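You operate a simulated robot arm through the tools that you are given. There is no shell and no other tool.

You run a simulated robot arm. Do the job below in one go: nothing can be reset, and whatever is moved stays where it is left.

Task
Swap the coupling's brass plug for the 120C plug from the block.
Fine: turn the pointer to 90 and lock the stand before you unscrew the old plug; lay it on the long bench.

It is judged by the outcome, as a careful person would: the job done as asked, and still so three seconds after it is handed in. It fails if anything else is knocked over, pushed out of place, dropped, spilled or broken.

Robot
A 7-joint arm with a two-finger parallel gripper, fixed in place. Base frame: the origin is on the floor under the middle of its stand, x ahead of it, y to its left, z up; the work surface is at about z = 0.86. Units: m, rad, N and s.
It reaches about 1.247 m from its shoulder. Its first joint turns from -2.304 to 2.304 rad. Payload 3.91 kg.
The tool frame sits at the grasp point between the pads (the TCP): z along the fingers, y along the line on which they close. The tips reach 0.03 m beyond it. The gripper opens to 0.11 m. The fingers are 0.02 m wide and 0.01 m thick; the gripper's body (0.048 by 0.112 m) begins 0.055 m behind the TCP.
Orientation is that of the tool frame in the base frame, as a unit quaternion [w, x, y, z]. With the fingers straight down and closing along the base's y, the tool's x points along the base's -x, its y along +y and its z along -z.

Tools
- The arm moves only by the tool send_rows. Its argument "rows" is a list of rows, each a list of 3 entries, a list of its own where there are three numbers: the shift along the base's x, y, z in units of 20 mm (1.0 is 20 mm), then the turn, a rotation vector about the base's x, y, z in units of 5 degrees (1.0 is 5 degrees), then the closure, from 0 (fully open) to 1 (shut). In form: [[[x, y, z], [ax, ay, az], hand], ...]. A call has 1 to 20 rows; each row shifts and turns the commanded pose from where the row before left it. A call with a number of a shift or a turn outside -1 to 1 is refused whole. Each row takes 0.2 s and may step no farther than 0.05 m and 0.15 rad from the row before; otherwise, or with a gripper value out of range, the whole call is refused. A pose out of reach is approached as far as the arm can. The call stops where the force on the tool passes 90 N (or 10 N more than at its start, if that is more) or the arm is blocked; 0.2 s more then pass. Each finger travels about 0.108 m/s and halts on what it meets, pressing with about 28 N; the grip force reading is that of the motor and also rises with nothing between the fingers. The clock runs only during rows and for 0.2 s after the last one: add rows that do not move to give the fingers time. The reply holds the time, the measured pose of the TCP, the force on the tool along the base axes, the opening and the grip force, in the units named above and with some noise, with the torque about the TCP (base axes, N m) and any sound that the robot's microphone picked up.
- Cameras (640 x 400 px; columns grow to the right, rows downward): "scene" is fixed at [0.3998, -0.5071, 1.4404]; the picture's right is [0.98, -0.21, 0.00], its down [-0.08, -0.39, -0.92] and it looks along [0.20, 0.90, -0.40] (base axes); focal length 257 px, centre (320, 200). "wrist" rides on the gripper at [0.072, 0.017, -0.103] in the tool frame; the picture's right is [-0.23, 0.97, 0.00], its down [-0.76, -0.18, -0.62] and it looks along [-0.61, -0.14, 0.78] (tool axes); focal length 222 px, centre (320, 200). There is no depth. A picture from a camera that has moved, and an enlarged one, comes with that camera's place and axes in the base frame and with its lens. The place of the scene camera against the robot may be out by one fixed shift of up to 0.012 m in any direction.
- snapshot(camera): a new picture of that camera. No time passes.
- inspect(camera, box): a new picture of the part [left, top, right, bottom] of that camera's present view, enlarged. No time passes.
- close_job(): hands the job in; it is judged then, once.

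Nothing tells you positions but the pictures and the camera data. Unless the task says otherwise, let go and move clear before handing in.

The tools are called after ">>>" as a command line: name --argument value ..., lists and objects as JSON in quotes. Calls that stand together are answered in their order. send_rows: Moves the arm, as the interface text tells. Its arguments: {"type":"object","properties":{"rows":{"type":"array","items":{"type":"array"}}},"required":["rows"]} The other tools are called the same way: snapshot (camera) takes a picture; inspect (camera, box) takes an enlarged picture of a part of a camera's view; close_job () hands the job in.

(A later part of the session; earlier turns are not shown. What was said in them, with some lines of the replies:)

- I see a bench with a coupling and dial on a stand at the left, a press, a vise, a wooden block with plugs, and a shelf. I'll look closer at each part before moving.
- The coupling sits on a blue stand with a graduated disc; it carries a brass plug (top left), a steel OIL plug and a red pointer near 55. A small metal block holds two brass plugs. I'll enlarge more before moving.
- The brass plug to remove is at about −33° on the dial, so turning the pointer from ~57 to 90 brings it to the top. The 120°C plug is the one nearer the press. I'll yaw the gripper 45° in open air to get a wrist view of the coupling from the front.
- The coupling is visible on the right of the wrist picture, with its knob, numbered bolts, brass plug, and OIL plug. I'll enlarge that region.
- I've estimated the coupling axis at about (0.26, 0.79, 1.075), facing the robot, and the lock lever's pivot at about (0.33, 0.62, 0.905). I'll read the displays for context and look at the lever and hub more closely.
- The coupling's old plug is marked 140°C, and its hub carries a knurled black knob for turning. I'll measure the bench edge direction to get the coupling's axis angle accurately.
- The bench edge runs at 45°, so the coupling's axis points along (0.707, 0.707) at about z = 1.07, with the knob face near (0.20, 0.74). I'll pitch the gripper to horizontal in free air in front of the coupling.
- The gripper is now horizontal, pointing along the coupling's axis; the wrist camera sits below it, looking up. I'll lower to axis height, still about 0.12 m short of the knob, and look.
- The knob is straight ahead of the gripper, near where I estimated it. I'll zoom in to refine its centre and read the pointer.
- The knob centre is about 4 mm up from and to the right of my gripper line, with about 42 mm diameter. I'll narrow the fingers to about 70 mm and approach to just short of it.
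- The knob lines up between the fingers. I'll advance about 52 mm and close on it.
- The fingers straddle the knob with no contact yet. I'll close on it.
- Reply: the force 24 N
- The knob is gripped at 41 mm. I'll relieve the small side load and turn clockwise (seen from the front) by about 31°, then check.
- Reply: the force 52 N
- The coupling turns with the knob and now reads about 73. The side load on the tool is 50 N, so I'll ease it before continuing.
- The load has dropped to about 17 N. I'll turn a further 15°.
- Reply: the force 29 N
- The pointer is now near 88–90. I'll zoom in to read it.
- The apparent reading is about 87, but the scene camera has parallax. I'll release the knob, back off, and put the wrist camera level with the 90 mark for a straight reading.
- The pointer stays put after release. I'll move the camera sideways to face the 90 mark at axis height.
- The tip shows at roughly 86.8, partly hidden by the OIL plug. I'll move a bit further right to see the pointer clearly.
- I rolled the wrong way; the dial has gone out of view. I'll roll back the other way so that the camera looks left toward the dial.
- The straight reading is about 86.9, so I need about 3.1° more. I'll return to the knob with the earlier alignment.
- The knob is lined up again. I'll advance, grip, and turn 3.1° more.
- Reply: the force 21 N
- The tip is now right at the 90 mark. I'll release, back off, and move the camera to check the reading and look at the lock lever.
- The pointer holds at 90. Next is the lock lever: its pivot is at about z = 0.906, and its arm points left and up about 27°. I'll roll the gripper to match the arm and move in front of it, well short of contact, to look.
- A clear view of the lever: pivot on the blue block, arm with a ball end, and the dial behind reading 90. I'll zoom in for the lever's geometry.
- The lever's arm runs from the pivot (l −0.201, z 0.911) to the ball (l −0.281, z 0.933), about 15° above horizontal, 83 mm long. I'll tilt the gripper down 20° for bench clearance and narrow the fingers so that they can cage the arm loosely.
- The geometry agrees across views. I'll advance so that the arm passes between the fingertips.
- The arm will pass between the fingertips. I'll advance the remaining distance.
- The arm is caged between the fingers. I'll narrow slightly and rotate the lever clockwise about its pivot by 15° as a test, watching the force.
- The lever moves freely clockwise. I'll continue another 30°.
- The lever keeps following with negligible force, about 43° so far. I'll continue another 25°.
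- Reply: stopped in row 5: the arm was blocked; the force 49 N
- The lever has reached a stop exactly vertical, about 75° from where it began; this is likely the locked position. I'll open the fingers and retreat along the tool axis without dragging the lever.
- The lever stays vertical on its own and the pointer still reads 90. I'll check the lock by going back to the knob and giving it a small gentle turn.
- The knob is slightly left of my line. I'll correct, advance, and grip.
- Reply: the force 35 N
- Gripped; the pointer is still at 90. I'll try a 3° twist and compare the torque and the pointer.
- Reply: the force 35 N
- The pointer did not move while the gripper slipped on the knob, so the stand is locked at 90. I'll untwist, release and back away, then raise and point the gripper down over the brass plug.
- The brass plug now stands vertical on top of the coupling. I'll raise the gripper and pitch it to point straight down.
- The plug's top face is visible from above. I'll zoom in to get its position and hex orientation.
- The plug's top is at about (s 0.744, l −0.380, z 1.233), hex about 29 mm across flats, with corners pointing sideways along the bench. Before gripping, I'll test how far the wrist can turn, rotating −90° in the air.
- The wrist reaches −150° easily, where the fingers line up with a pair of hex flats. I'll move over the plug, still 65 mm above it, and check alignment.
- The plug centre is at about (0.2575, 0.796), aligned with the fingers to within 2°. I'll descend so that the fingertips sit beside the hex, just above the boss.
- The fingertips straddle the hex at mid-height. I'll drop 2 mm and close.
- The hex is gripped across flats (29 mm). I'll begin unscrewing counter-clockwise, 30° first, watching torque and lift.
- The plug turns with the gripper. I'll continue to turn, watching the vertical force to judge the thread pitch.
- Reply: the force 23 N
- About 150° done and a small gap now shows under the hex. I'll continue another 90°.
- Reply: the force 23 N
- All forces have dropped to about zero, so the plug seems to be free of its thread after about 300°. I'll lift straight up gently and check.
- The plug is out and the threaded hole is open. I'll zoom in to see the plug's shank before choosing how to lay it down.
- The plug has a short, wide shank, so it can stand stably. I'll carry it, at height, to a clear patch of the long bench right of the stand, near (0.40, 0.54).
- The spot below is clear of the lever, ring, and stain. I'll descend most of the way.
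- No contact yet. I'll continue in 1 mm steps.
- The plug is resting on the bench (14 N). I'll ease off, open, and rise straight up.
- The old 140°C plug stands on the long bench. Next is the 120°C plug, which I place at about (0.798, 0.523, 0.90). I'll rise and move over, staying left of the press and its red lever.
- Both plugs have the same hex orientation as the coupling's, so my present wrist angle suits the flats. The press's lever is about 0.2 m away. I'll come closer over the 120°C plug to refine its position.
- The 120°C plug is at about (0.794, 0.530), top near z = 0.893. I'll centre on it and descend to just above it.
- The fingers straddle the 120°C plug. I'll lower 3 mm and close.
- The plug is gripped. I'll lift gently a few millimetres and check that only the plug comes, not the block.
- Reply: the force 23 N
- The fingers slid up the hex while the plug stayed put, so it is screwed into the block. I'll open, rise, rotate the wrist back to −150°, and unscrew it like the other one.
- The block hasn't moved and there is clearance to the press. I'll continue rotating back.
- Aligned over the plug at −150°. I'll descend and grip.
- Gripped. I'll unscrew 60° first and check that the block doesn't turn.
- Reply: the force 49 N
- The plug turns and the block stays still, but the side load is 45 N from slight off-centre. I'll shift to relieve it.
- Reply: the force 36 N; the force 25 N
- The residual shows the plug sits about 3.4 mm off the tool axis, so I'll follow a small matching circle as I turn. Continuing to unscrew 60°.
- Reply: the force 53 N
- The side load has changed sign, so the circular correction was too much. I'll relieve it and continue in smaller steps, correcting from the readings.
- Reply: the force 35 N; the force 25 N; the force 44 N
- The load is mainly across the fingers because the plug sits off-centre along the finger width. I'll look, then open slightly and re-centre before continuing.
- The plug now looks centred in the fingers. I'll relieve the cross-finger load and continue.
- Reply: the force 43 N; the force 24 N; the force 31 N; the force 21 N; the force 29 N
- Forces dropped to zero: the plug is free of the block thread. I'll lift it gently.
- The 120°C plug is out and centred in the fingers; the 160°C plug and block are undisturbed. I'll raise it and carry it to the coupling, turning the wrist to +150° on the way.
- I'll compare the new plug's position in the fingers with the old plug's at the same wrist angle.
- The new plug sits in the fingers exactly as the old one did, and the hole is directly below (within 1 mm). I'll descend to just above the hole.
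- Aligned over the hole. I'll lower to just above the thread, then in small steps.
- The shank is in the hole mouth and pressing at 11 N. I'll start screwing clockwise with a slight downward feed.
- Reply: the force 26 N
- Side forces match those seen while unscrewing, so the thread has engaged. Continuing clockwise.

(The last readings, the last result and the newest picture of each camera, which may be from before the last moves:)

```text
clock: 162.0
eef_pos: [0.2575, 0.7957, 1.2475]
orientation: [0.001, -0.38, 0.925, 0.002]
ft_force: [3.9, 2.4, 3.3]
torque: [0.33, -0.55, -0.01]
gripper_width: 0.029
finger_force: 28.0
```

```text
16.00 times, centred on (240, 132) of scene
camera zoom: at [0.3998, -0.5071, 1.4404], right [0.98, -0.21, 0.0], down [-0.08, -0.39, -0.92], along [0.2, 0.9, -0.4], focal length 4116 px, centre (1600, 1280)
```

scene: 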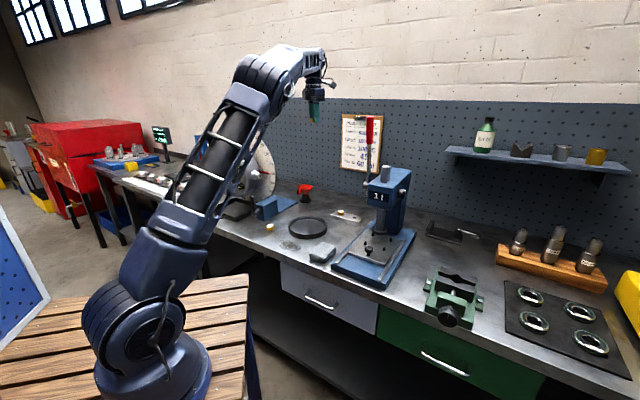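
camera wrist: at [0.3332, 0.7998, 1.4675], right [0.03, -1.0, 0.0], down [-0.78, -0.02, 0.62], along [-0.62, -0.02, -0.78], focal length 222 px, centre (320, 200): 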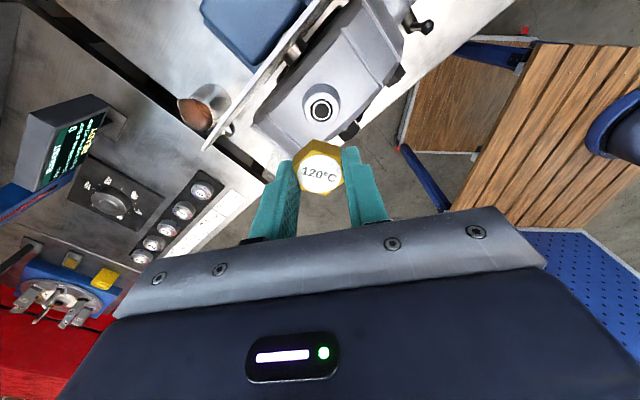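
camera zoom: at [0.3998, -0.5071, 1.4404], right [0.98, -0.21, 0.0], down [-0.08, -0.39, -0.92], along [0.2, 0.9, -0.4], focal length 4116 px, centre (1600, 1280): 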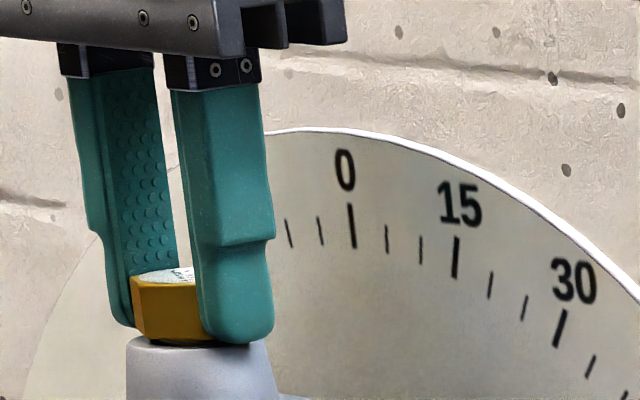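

The hex is nearly down on the boss. Continuing clockwise with less feed.

>>> send_rows --rows '[[[0, 0, -0.0015], [0, 0, -1], 1], [[0, 0, -0.0015], [0, 0, -1], 1], [[0, 0, -0.0015], [0, 0, -1], 1], [[0, 0, -0.0015], [0, 0, -1], 1], [[0, 0, -0.0015], [0, 0, -1], 1], [[0, 0, -0.0015], [0, 0, -1], 1], [[0, 0, -0.0015], [0, 0, -1], 1], [[0, 0, -0.0015], [0, 0, -1], 1], [[0, 0, -0.0015], [0, 0, -1], 1], [[0, 0, -0.0015], [0, 0, -1], 1], [[0, 0, -0.0015], [0, 0, -1], 1], [[0, 0, -0.0015], [0, 0, -1], 1]]'

>>> inspect --camera "scene" --box '[225, 120, 255, 145]'

>>> inspect --camera "wrist" --box '[240, 80, 400, 220]'

```text
clock: 164.6
eef_pos: [0.257, 0.7948, 1.248]
orientation: [0.0, 0.131, 0.991, 0.001]
ft_force: [7.4, -17.7, -7.8]
torque: [-0.54, -0.63, 0.02]
gripper_width: 0.0292
finger_force: 27.7
```

```text
16.00 times, centred on (240, 132) of scene
camera zoom: at [0.3998, -0.5071, 1.4404], right [0.98, -0.21, 0.0], down [-0.08, -0.39, -0.92], along [0.2, 0.9, -0.4], focal length 4116 px, centre (1600, 1280)
```

zoom: 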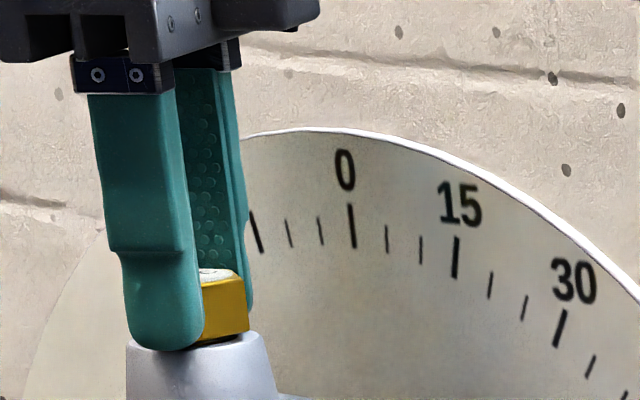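

```text
2.86 times, centred on (320, 150) of wrist
camera zoom: at [0.1916, 0.831, 1.3518], right [0.47, 0.88, 0.0], down [0.69, -0.37, 0.62], along [0.55, -0.29, -0.78], focal length 635 px, centre (320, 343)
```

zoom: 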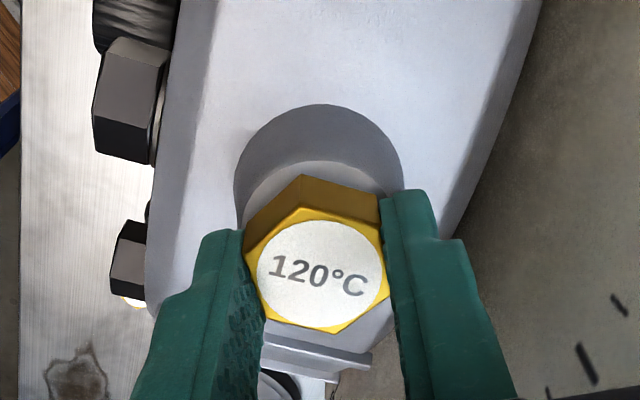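

>>> send_rows --rows '[[[0, -0.01, -0.01], [0, 0, -1], 1], [[0, 0, -0.001], [0, 0, -1], 1], [[0, 0, -0.001], [0, 0, -1], 1], [[0, 0, -0.001], [0, 0, -1], 1], [[0, 0, -0.001], [0, 0, -1], 1], [[0, 0, -0.001], [0, 0, -1], 1], [[0, 0, -0.001], [0, 0, -1], 1], [[0, 0, -0.001], [0, 0, -1], 1], [[0, 0, -0.001], [0, 0, -1], 1], [[0, 0, -0.001], [0, 0, -1], 1], [[0, 0, -0.001], [0, 0, -1], 1], [[0, 0, -0.001], [0, 0, -1], 1]]'

>>> inspect --camera "scene" --box '[225, 120, 255, 145]'

```text
clock: 167.2
eef_pos: [0.2556, 0.7959, 1.2474]
orientation: [0.002, 0.61, 0.792, 0.0]
ft_force: [-8.1, -15.0, -15.1]
torque: [-0.05, 0.16, 0.01]
gripper_width: 0.029
finger_force: 28.4
```

```text
16.00 times, centred on (240, 132) of scene
camera zoom: at [0.3998, -0.5071, 1.4404], right [0.98, -0.21, 0.0], down [-0.08, -0.39, -0.92], along [0.2, 0.9, -0.4], focal length 4116 px, centre (1600, 1280)
```

zoom: 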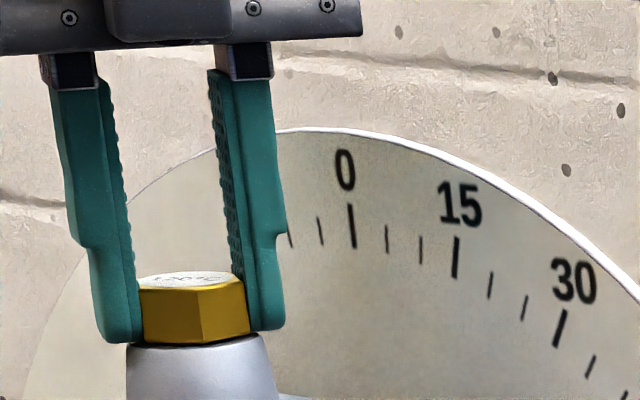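

>>> send_rows --rows '[[[0, -0.01, -0.015], [0, 0, -1], 1], [[0, 0, -0.002], [0, 0, -1], 1], [[0, 0, -0.002], [0, 0, -1], 1], [[0, 0, -0.002], [0, 0, -1], 1], [[0, 0, -0.002], [0, 0, -1], 1], [[0, 0, -0.002], [0, 0, -1], 1]]'

>>> inspect --camera "scene" --box '[225, 120, 255, 145]'

>>> inspect --camera "wrist" --box '[240, 80, 400, 220]'

```text
clock: 168.6
eef_pos: [0.2585, 0.7963, 1.2474]
orientation: [0.002, 0.794, 0.608, 0.001]
ft_force: [2.2, 0.8, 1.1]
torque: [0.13, -0.29, 0.45]
gripper_width: 0.0327
finger_force: 27.8
```

```text
16.00 times, centred on (240, 132) of scene
camera zoom: at [0.3998, -0.5071, 1.4404], right [0.98, -0.21, 0.0], down [-0.08, -0.39, -0.92], along [0.2, 0.9, -0.4], focal length 4116 px, centre (1600, 1280)
```

zoom: 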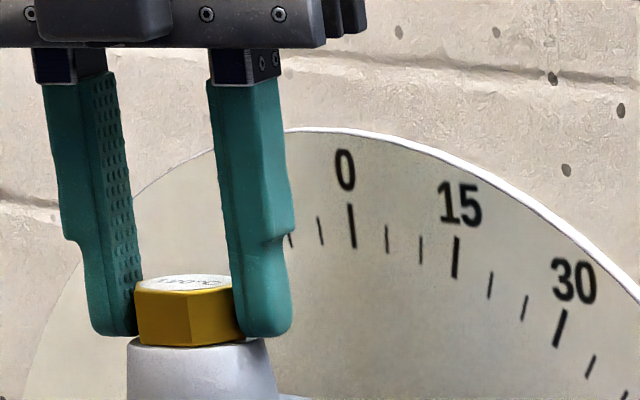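

```text
2.86 times, centred on (320, 150) of wrist
camera zoom: at [0.2924, 0.8617, 1.352], right [0.88, -0.47, 0.0], down [-0.37, -0.69, 0.62], along [-0.29, -0.55, -0.78], focal length 635 px, centre (320, 343)
```

zoom: 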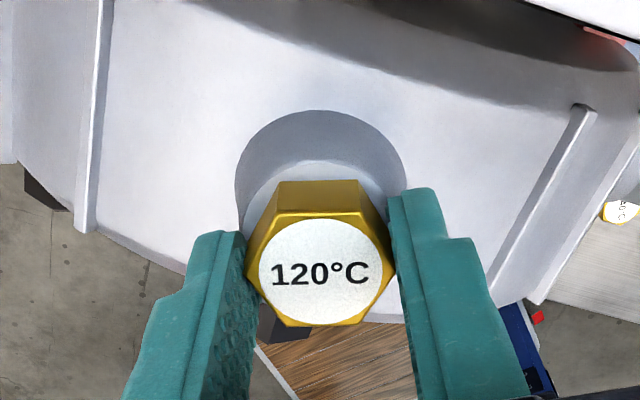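

The plug stopped turning and the fingers cammed onto its corners (torque 0.45 N·m): it's seated tight, hex flat on the boss. I'll open and rise straight up.

>>> send_rows --rows '[[[0, 0, 0], [0, 0, 0], 0.6], [[0, 0, 0], [0, 0, 0], 0.5], [[0, 0, 0], [0, 0, 0], 0.5], [[0, 0, 0.3], [0, 0, 0], 0.5], [[0, 0, 0.6], [0, 0, 0], 0.5], [[0, 0, 0.8], [0, 0, 0], 0.5], [[0, 0, 1], [0, 0, 0], 0.5], [[0, 0, 1], [0, 0, 0], 0.5]]'

>>> inspect --camera "scene" --box '[215, 115, 265, 150]'

>>> inspect --camera "wrist" --box '[240, 80, 400, 220]'

```text
clock: 170.4
eef_pos: [0.2578, 0.7964, 1.3215]
orientation: [0.002, 0.794, 0.608, -0.001]
ft_force: [0.3, -0.1, 0.0]
torque: [-0.01, -0.02, 0.01]
gripper_width: 0.0547
finger_force: 0.1
```

```text
11.43 times, centred on (240, 132) of scene
camera zoom: at [0.3998, -0.5071, 1.4404], right [0.98, -0.21, 0.0], down [-0.08, -0.39, -0.92], along [0.2, 0.9, -0.4], focal length 2940 px, centre (1234, 971)
```

zoom: 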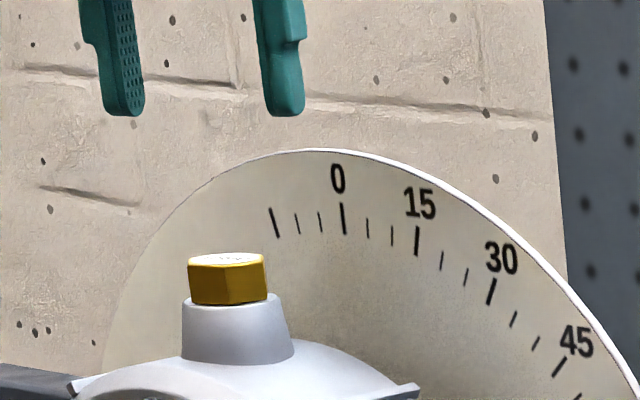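

```text
2.86 times, centred on (320, 150) of wrist
camera zoom: at [0.2924, 0.8622, 1.4247], right [0.88, -0.47, 0.0], down [-0.37, -0.69, 0.62], along [-0.29, -0.55, -0.78], focal length 635 px, centre (320, 343)
```

zoom: 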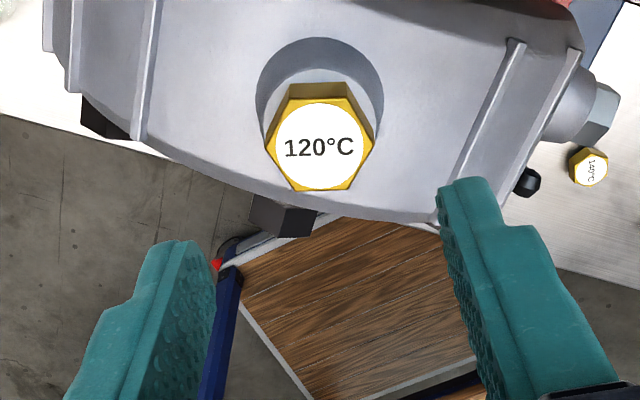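

The 120°C plug is seated flush, at the same height as the old one was. I'll raise and move the arm clear, then inspect everything.

>>> send_rows --rows '[[[0, 0, 1], [0, 0, 0], 0.4], [[0, 0, 1], [0, 0, 0], 0.3], [[0, 0, 1], [0, 0, 0], 0.2], [[0, 0, 1], [0, 0, 1], 0.1], [[0, 0, 1], [0, 0, 1], 0], [[0, -0.5, 1], [0, 0, 1], 0], [[0, -0.8, 1], [0, 0, 1], 0], [[0, -1, 0.8], [0, 0, 1], 0], [[0, -1, 0.5], [0, 0, 1], 0], [[0.2, -1, 0], [0, 0, 1], 0], [[0.2, -1, 0], [0, 0, 1], 0], [[0.2, -1, 0], [0, 0, 1], 0], [[0.2, -1, 0], [0, 0, 1], 0], [[0.2, -1, 0], [0, 0, 1], 0], [[0.2, -1, 0], [0, 0, 1], 0], [[0.2, -1, 0], [0, 0, 1], 0], [[0.2, -1, 0], [0, 0, 1], 0], [[0.2, -1, 0], [0, 0, 1], 0], [[0.2, -1, 0], [0, 0, 1], 0], [[0, 0, 0], [0, 0, 1], 0]]'

>>> snapshot --camera "scene"

>>> inspect --camera "scene" --box '[190, 110, 310, 220]'

>>> inspect --camera "scene" --box '[220, 170, 400, 280]'

>>> snapshot --camera "wrist"

```text
clock: 174.6
eef_pos: [0.2971, 0.5183, 1.4754]
orientation: [0.002, 0.174, 0.985, 0.002]
ft_force: [-0.3, 0.1, 0.1]
torque: [0.01, 0.03, 0.0]
gripper_width: 0.1102
finger_force: 0.0
out of reach, approached as far as the arm can: row 4, 5, 6
```

```text
taken
```

scene: 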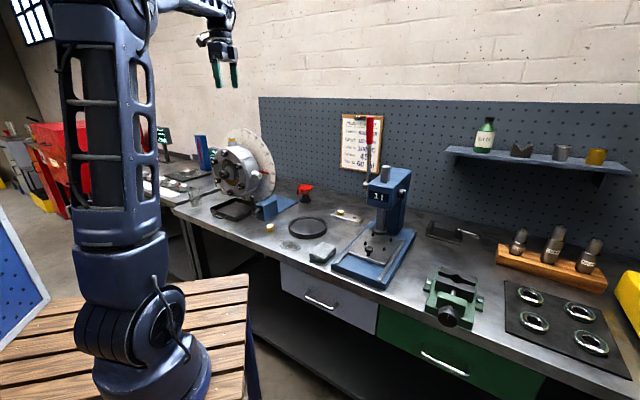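

```text
3.64 times, centred on (250, 165) of scene
camera zoom: at [0.3998, -0.5071, 1.4404], right [0.98, -0.21, 0.0], down [-0.08, -0.39, -0.92], along [0.2, 0.9, -0.4], focal length 936 px, centre (574, 327)
```

zoom: 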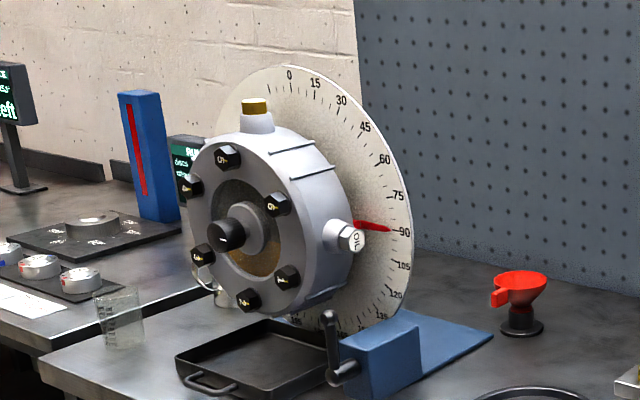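

```text
3.56 times, centred on (310, 225) of scene
camera zoom: at [0.3998, -0.5071, 1.4404], right [0.98, -0.21, 0.0], down [-0.08, -0.39, -0.92], along [0.2, 0.9, -0.4], focal length 915 px, centre (356, 111)
```

zoom: 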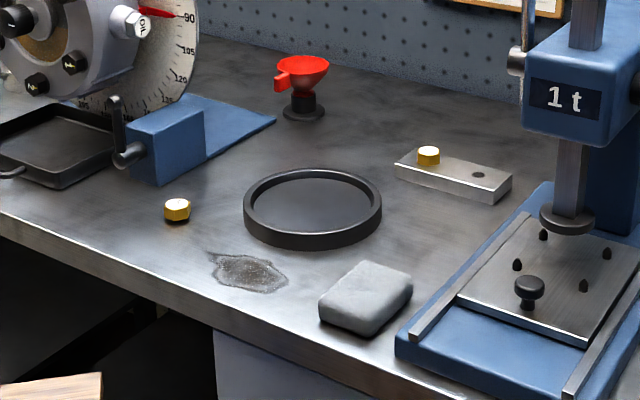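

```text
taken
camera wrist: at [0.2344, 0.559, 1.5801], right [0.55, 0.84, 0.0], down [0.65, -0.43, 0.62], along [0.52, -0.34, -0.78], focal length 222 px, centre (320, 200)
```

wrist: 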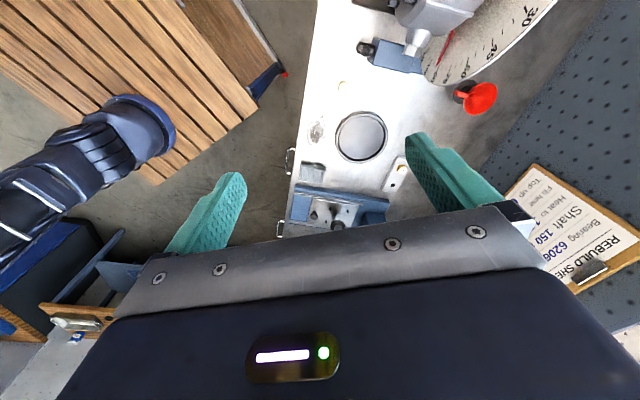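

Everything looks in place. A last close check of the pointer, lever, new plug, and old plug before handing in.

>>> inspect --camera "scene" --box '[270, 150, 310, 190]'

>>> inspect --camera "scene" --box '[225, 120, 255, 145]'

>>> inspect --camera "scene" --box '[245, 185, 295, 235]'

>>> inspect --camera "scene" --box '[0, 100, 220, 240]'

```text
10.00 times, centred on (290, 170) of scene
camera zoom: at [0.3998, -0.5071, 1.4404], right [0.98, -0.21, 0.0], down [-0.08, -0.39, -0.92], along [0.2, 0.9, -0.4], focal length 2573 px, centre (620, 500)
```

zoom: 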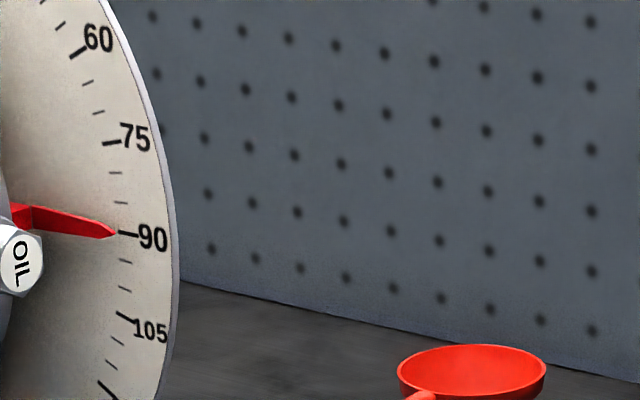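

```text
16.00 times, centred on (240, 132) of scene
camera zoom: at [0.3998, -0.5071, 1.4404], right [0.98, -0.21, 0.0], down [-0.08, -0.39, -0.92], along [0.2, 0.9, -0.4], focal length 4116 px, centre (1600, 1280)
```

zoom: 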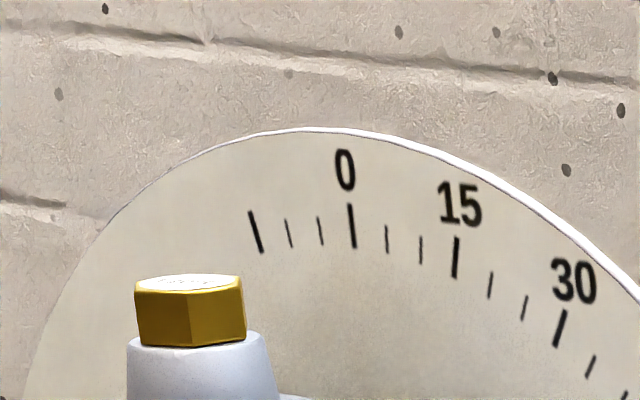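

```text
8.00 times, centred on (270, 210) of scene
camera zoom: at [0.3998, -0.5071, 1.4404], right [0.98, -0.21, 0.0], down [-0.08, -0.39, -0.92], along [0.2, 0.9, -0.4], focal length 2058 px, centre (720, 120)
```

zoom: 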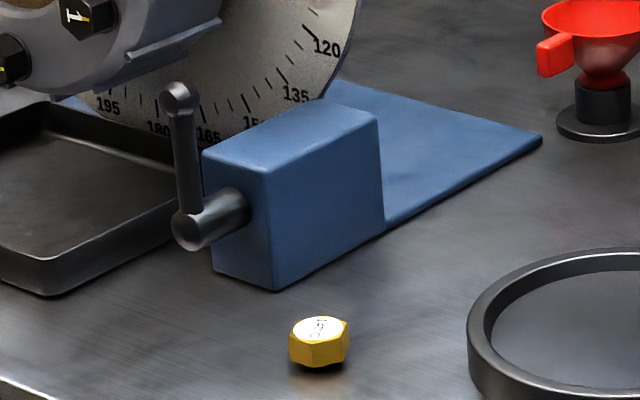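

```text
2.86 times, centred on (110, 170) of scene
camera zoom: at [0.3998, -0.5071, 1.4404], right [0.98, -0.21, 0.0], down [-0.08, -0.39, -0.92], along [0.2, 0.9, -0.4], focal length 735 px, centre (920, 286)
```

zoom: 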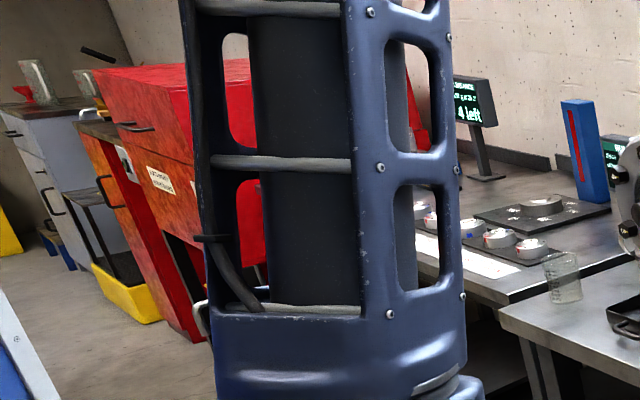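

The pointer reads 90, the lock lever stands vertical at its stop, and the 120°C plug is seated flush on the coupling. The old 140°C plug rests on the long bench, and nothing else has moved. The gripper is empty and clear, so I'm handing in the job.

>>> close_job

```text
The job is handed in.
```

The job is handed in: the coupling now has the 120°C plug, screwed down flush until it would turn no further.

- **Pointer and lock:** I turned the pointer to 90 first, then moved the lock lever to its stop. A test twist on the knob did not move the pointer, so the stand is locked. It still read 90 at the end.
- **Old plug:** The 140°C plug is standing upright on the long bench, just in front of the lock lever. I took the main bench with the press and vise to be the long one.
- **New plug:** The 120°C plug was screwed into the block, so my first attempt to lift it straight out only slid up the hex. I unscrewed it properly, and neither the block nor the 160°C plug moved.

In the last pictures nothing else was knocked over or moved, and the gripper is empty and clear of the bench.
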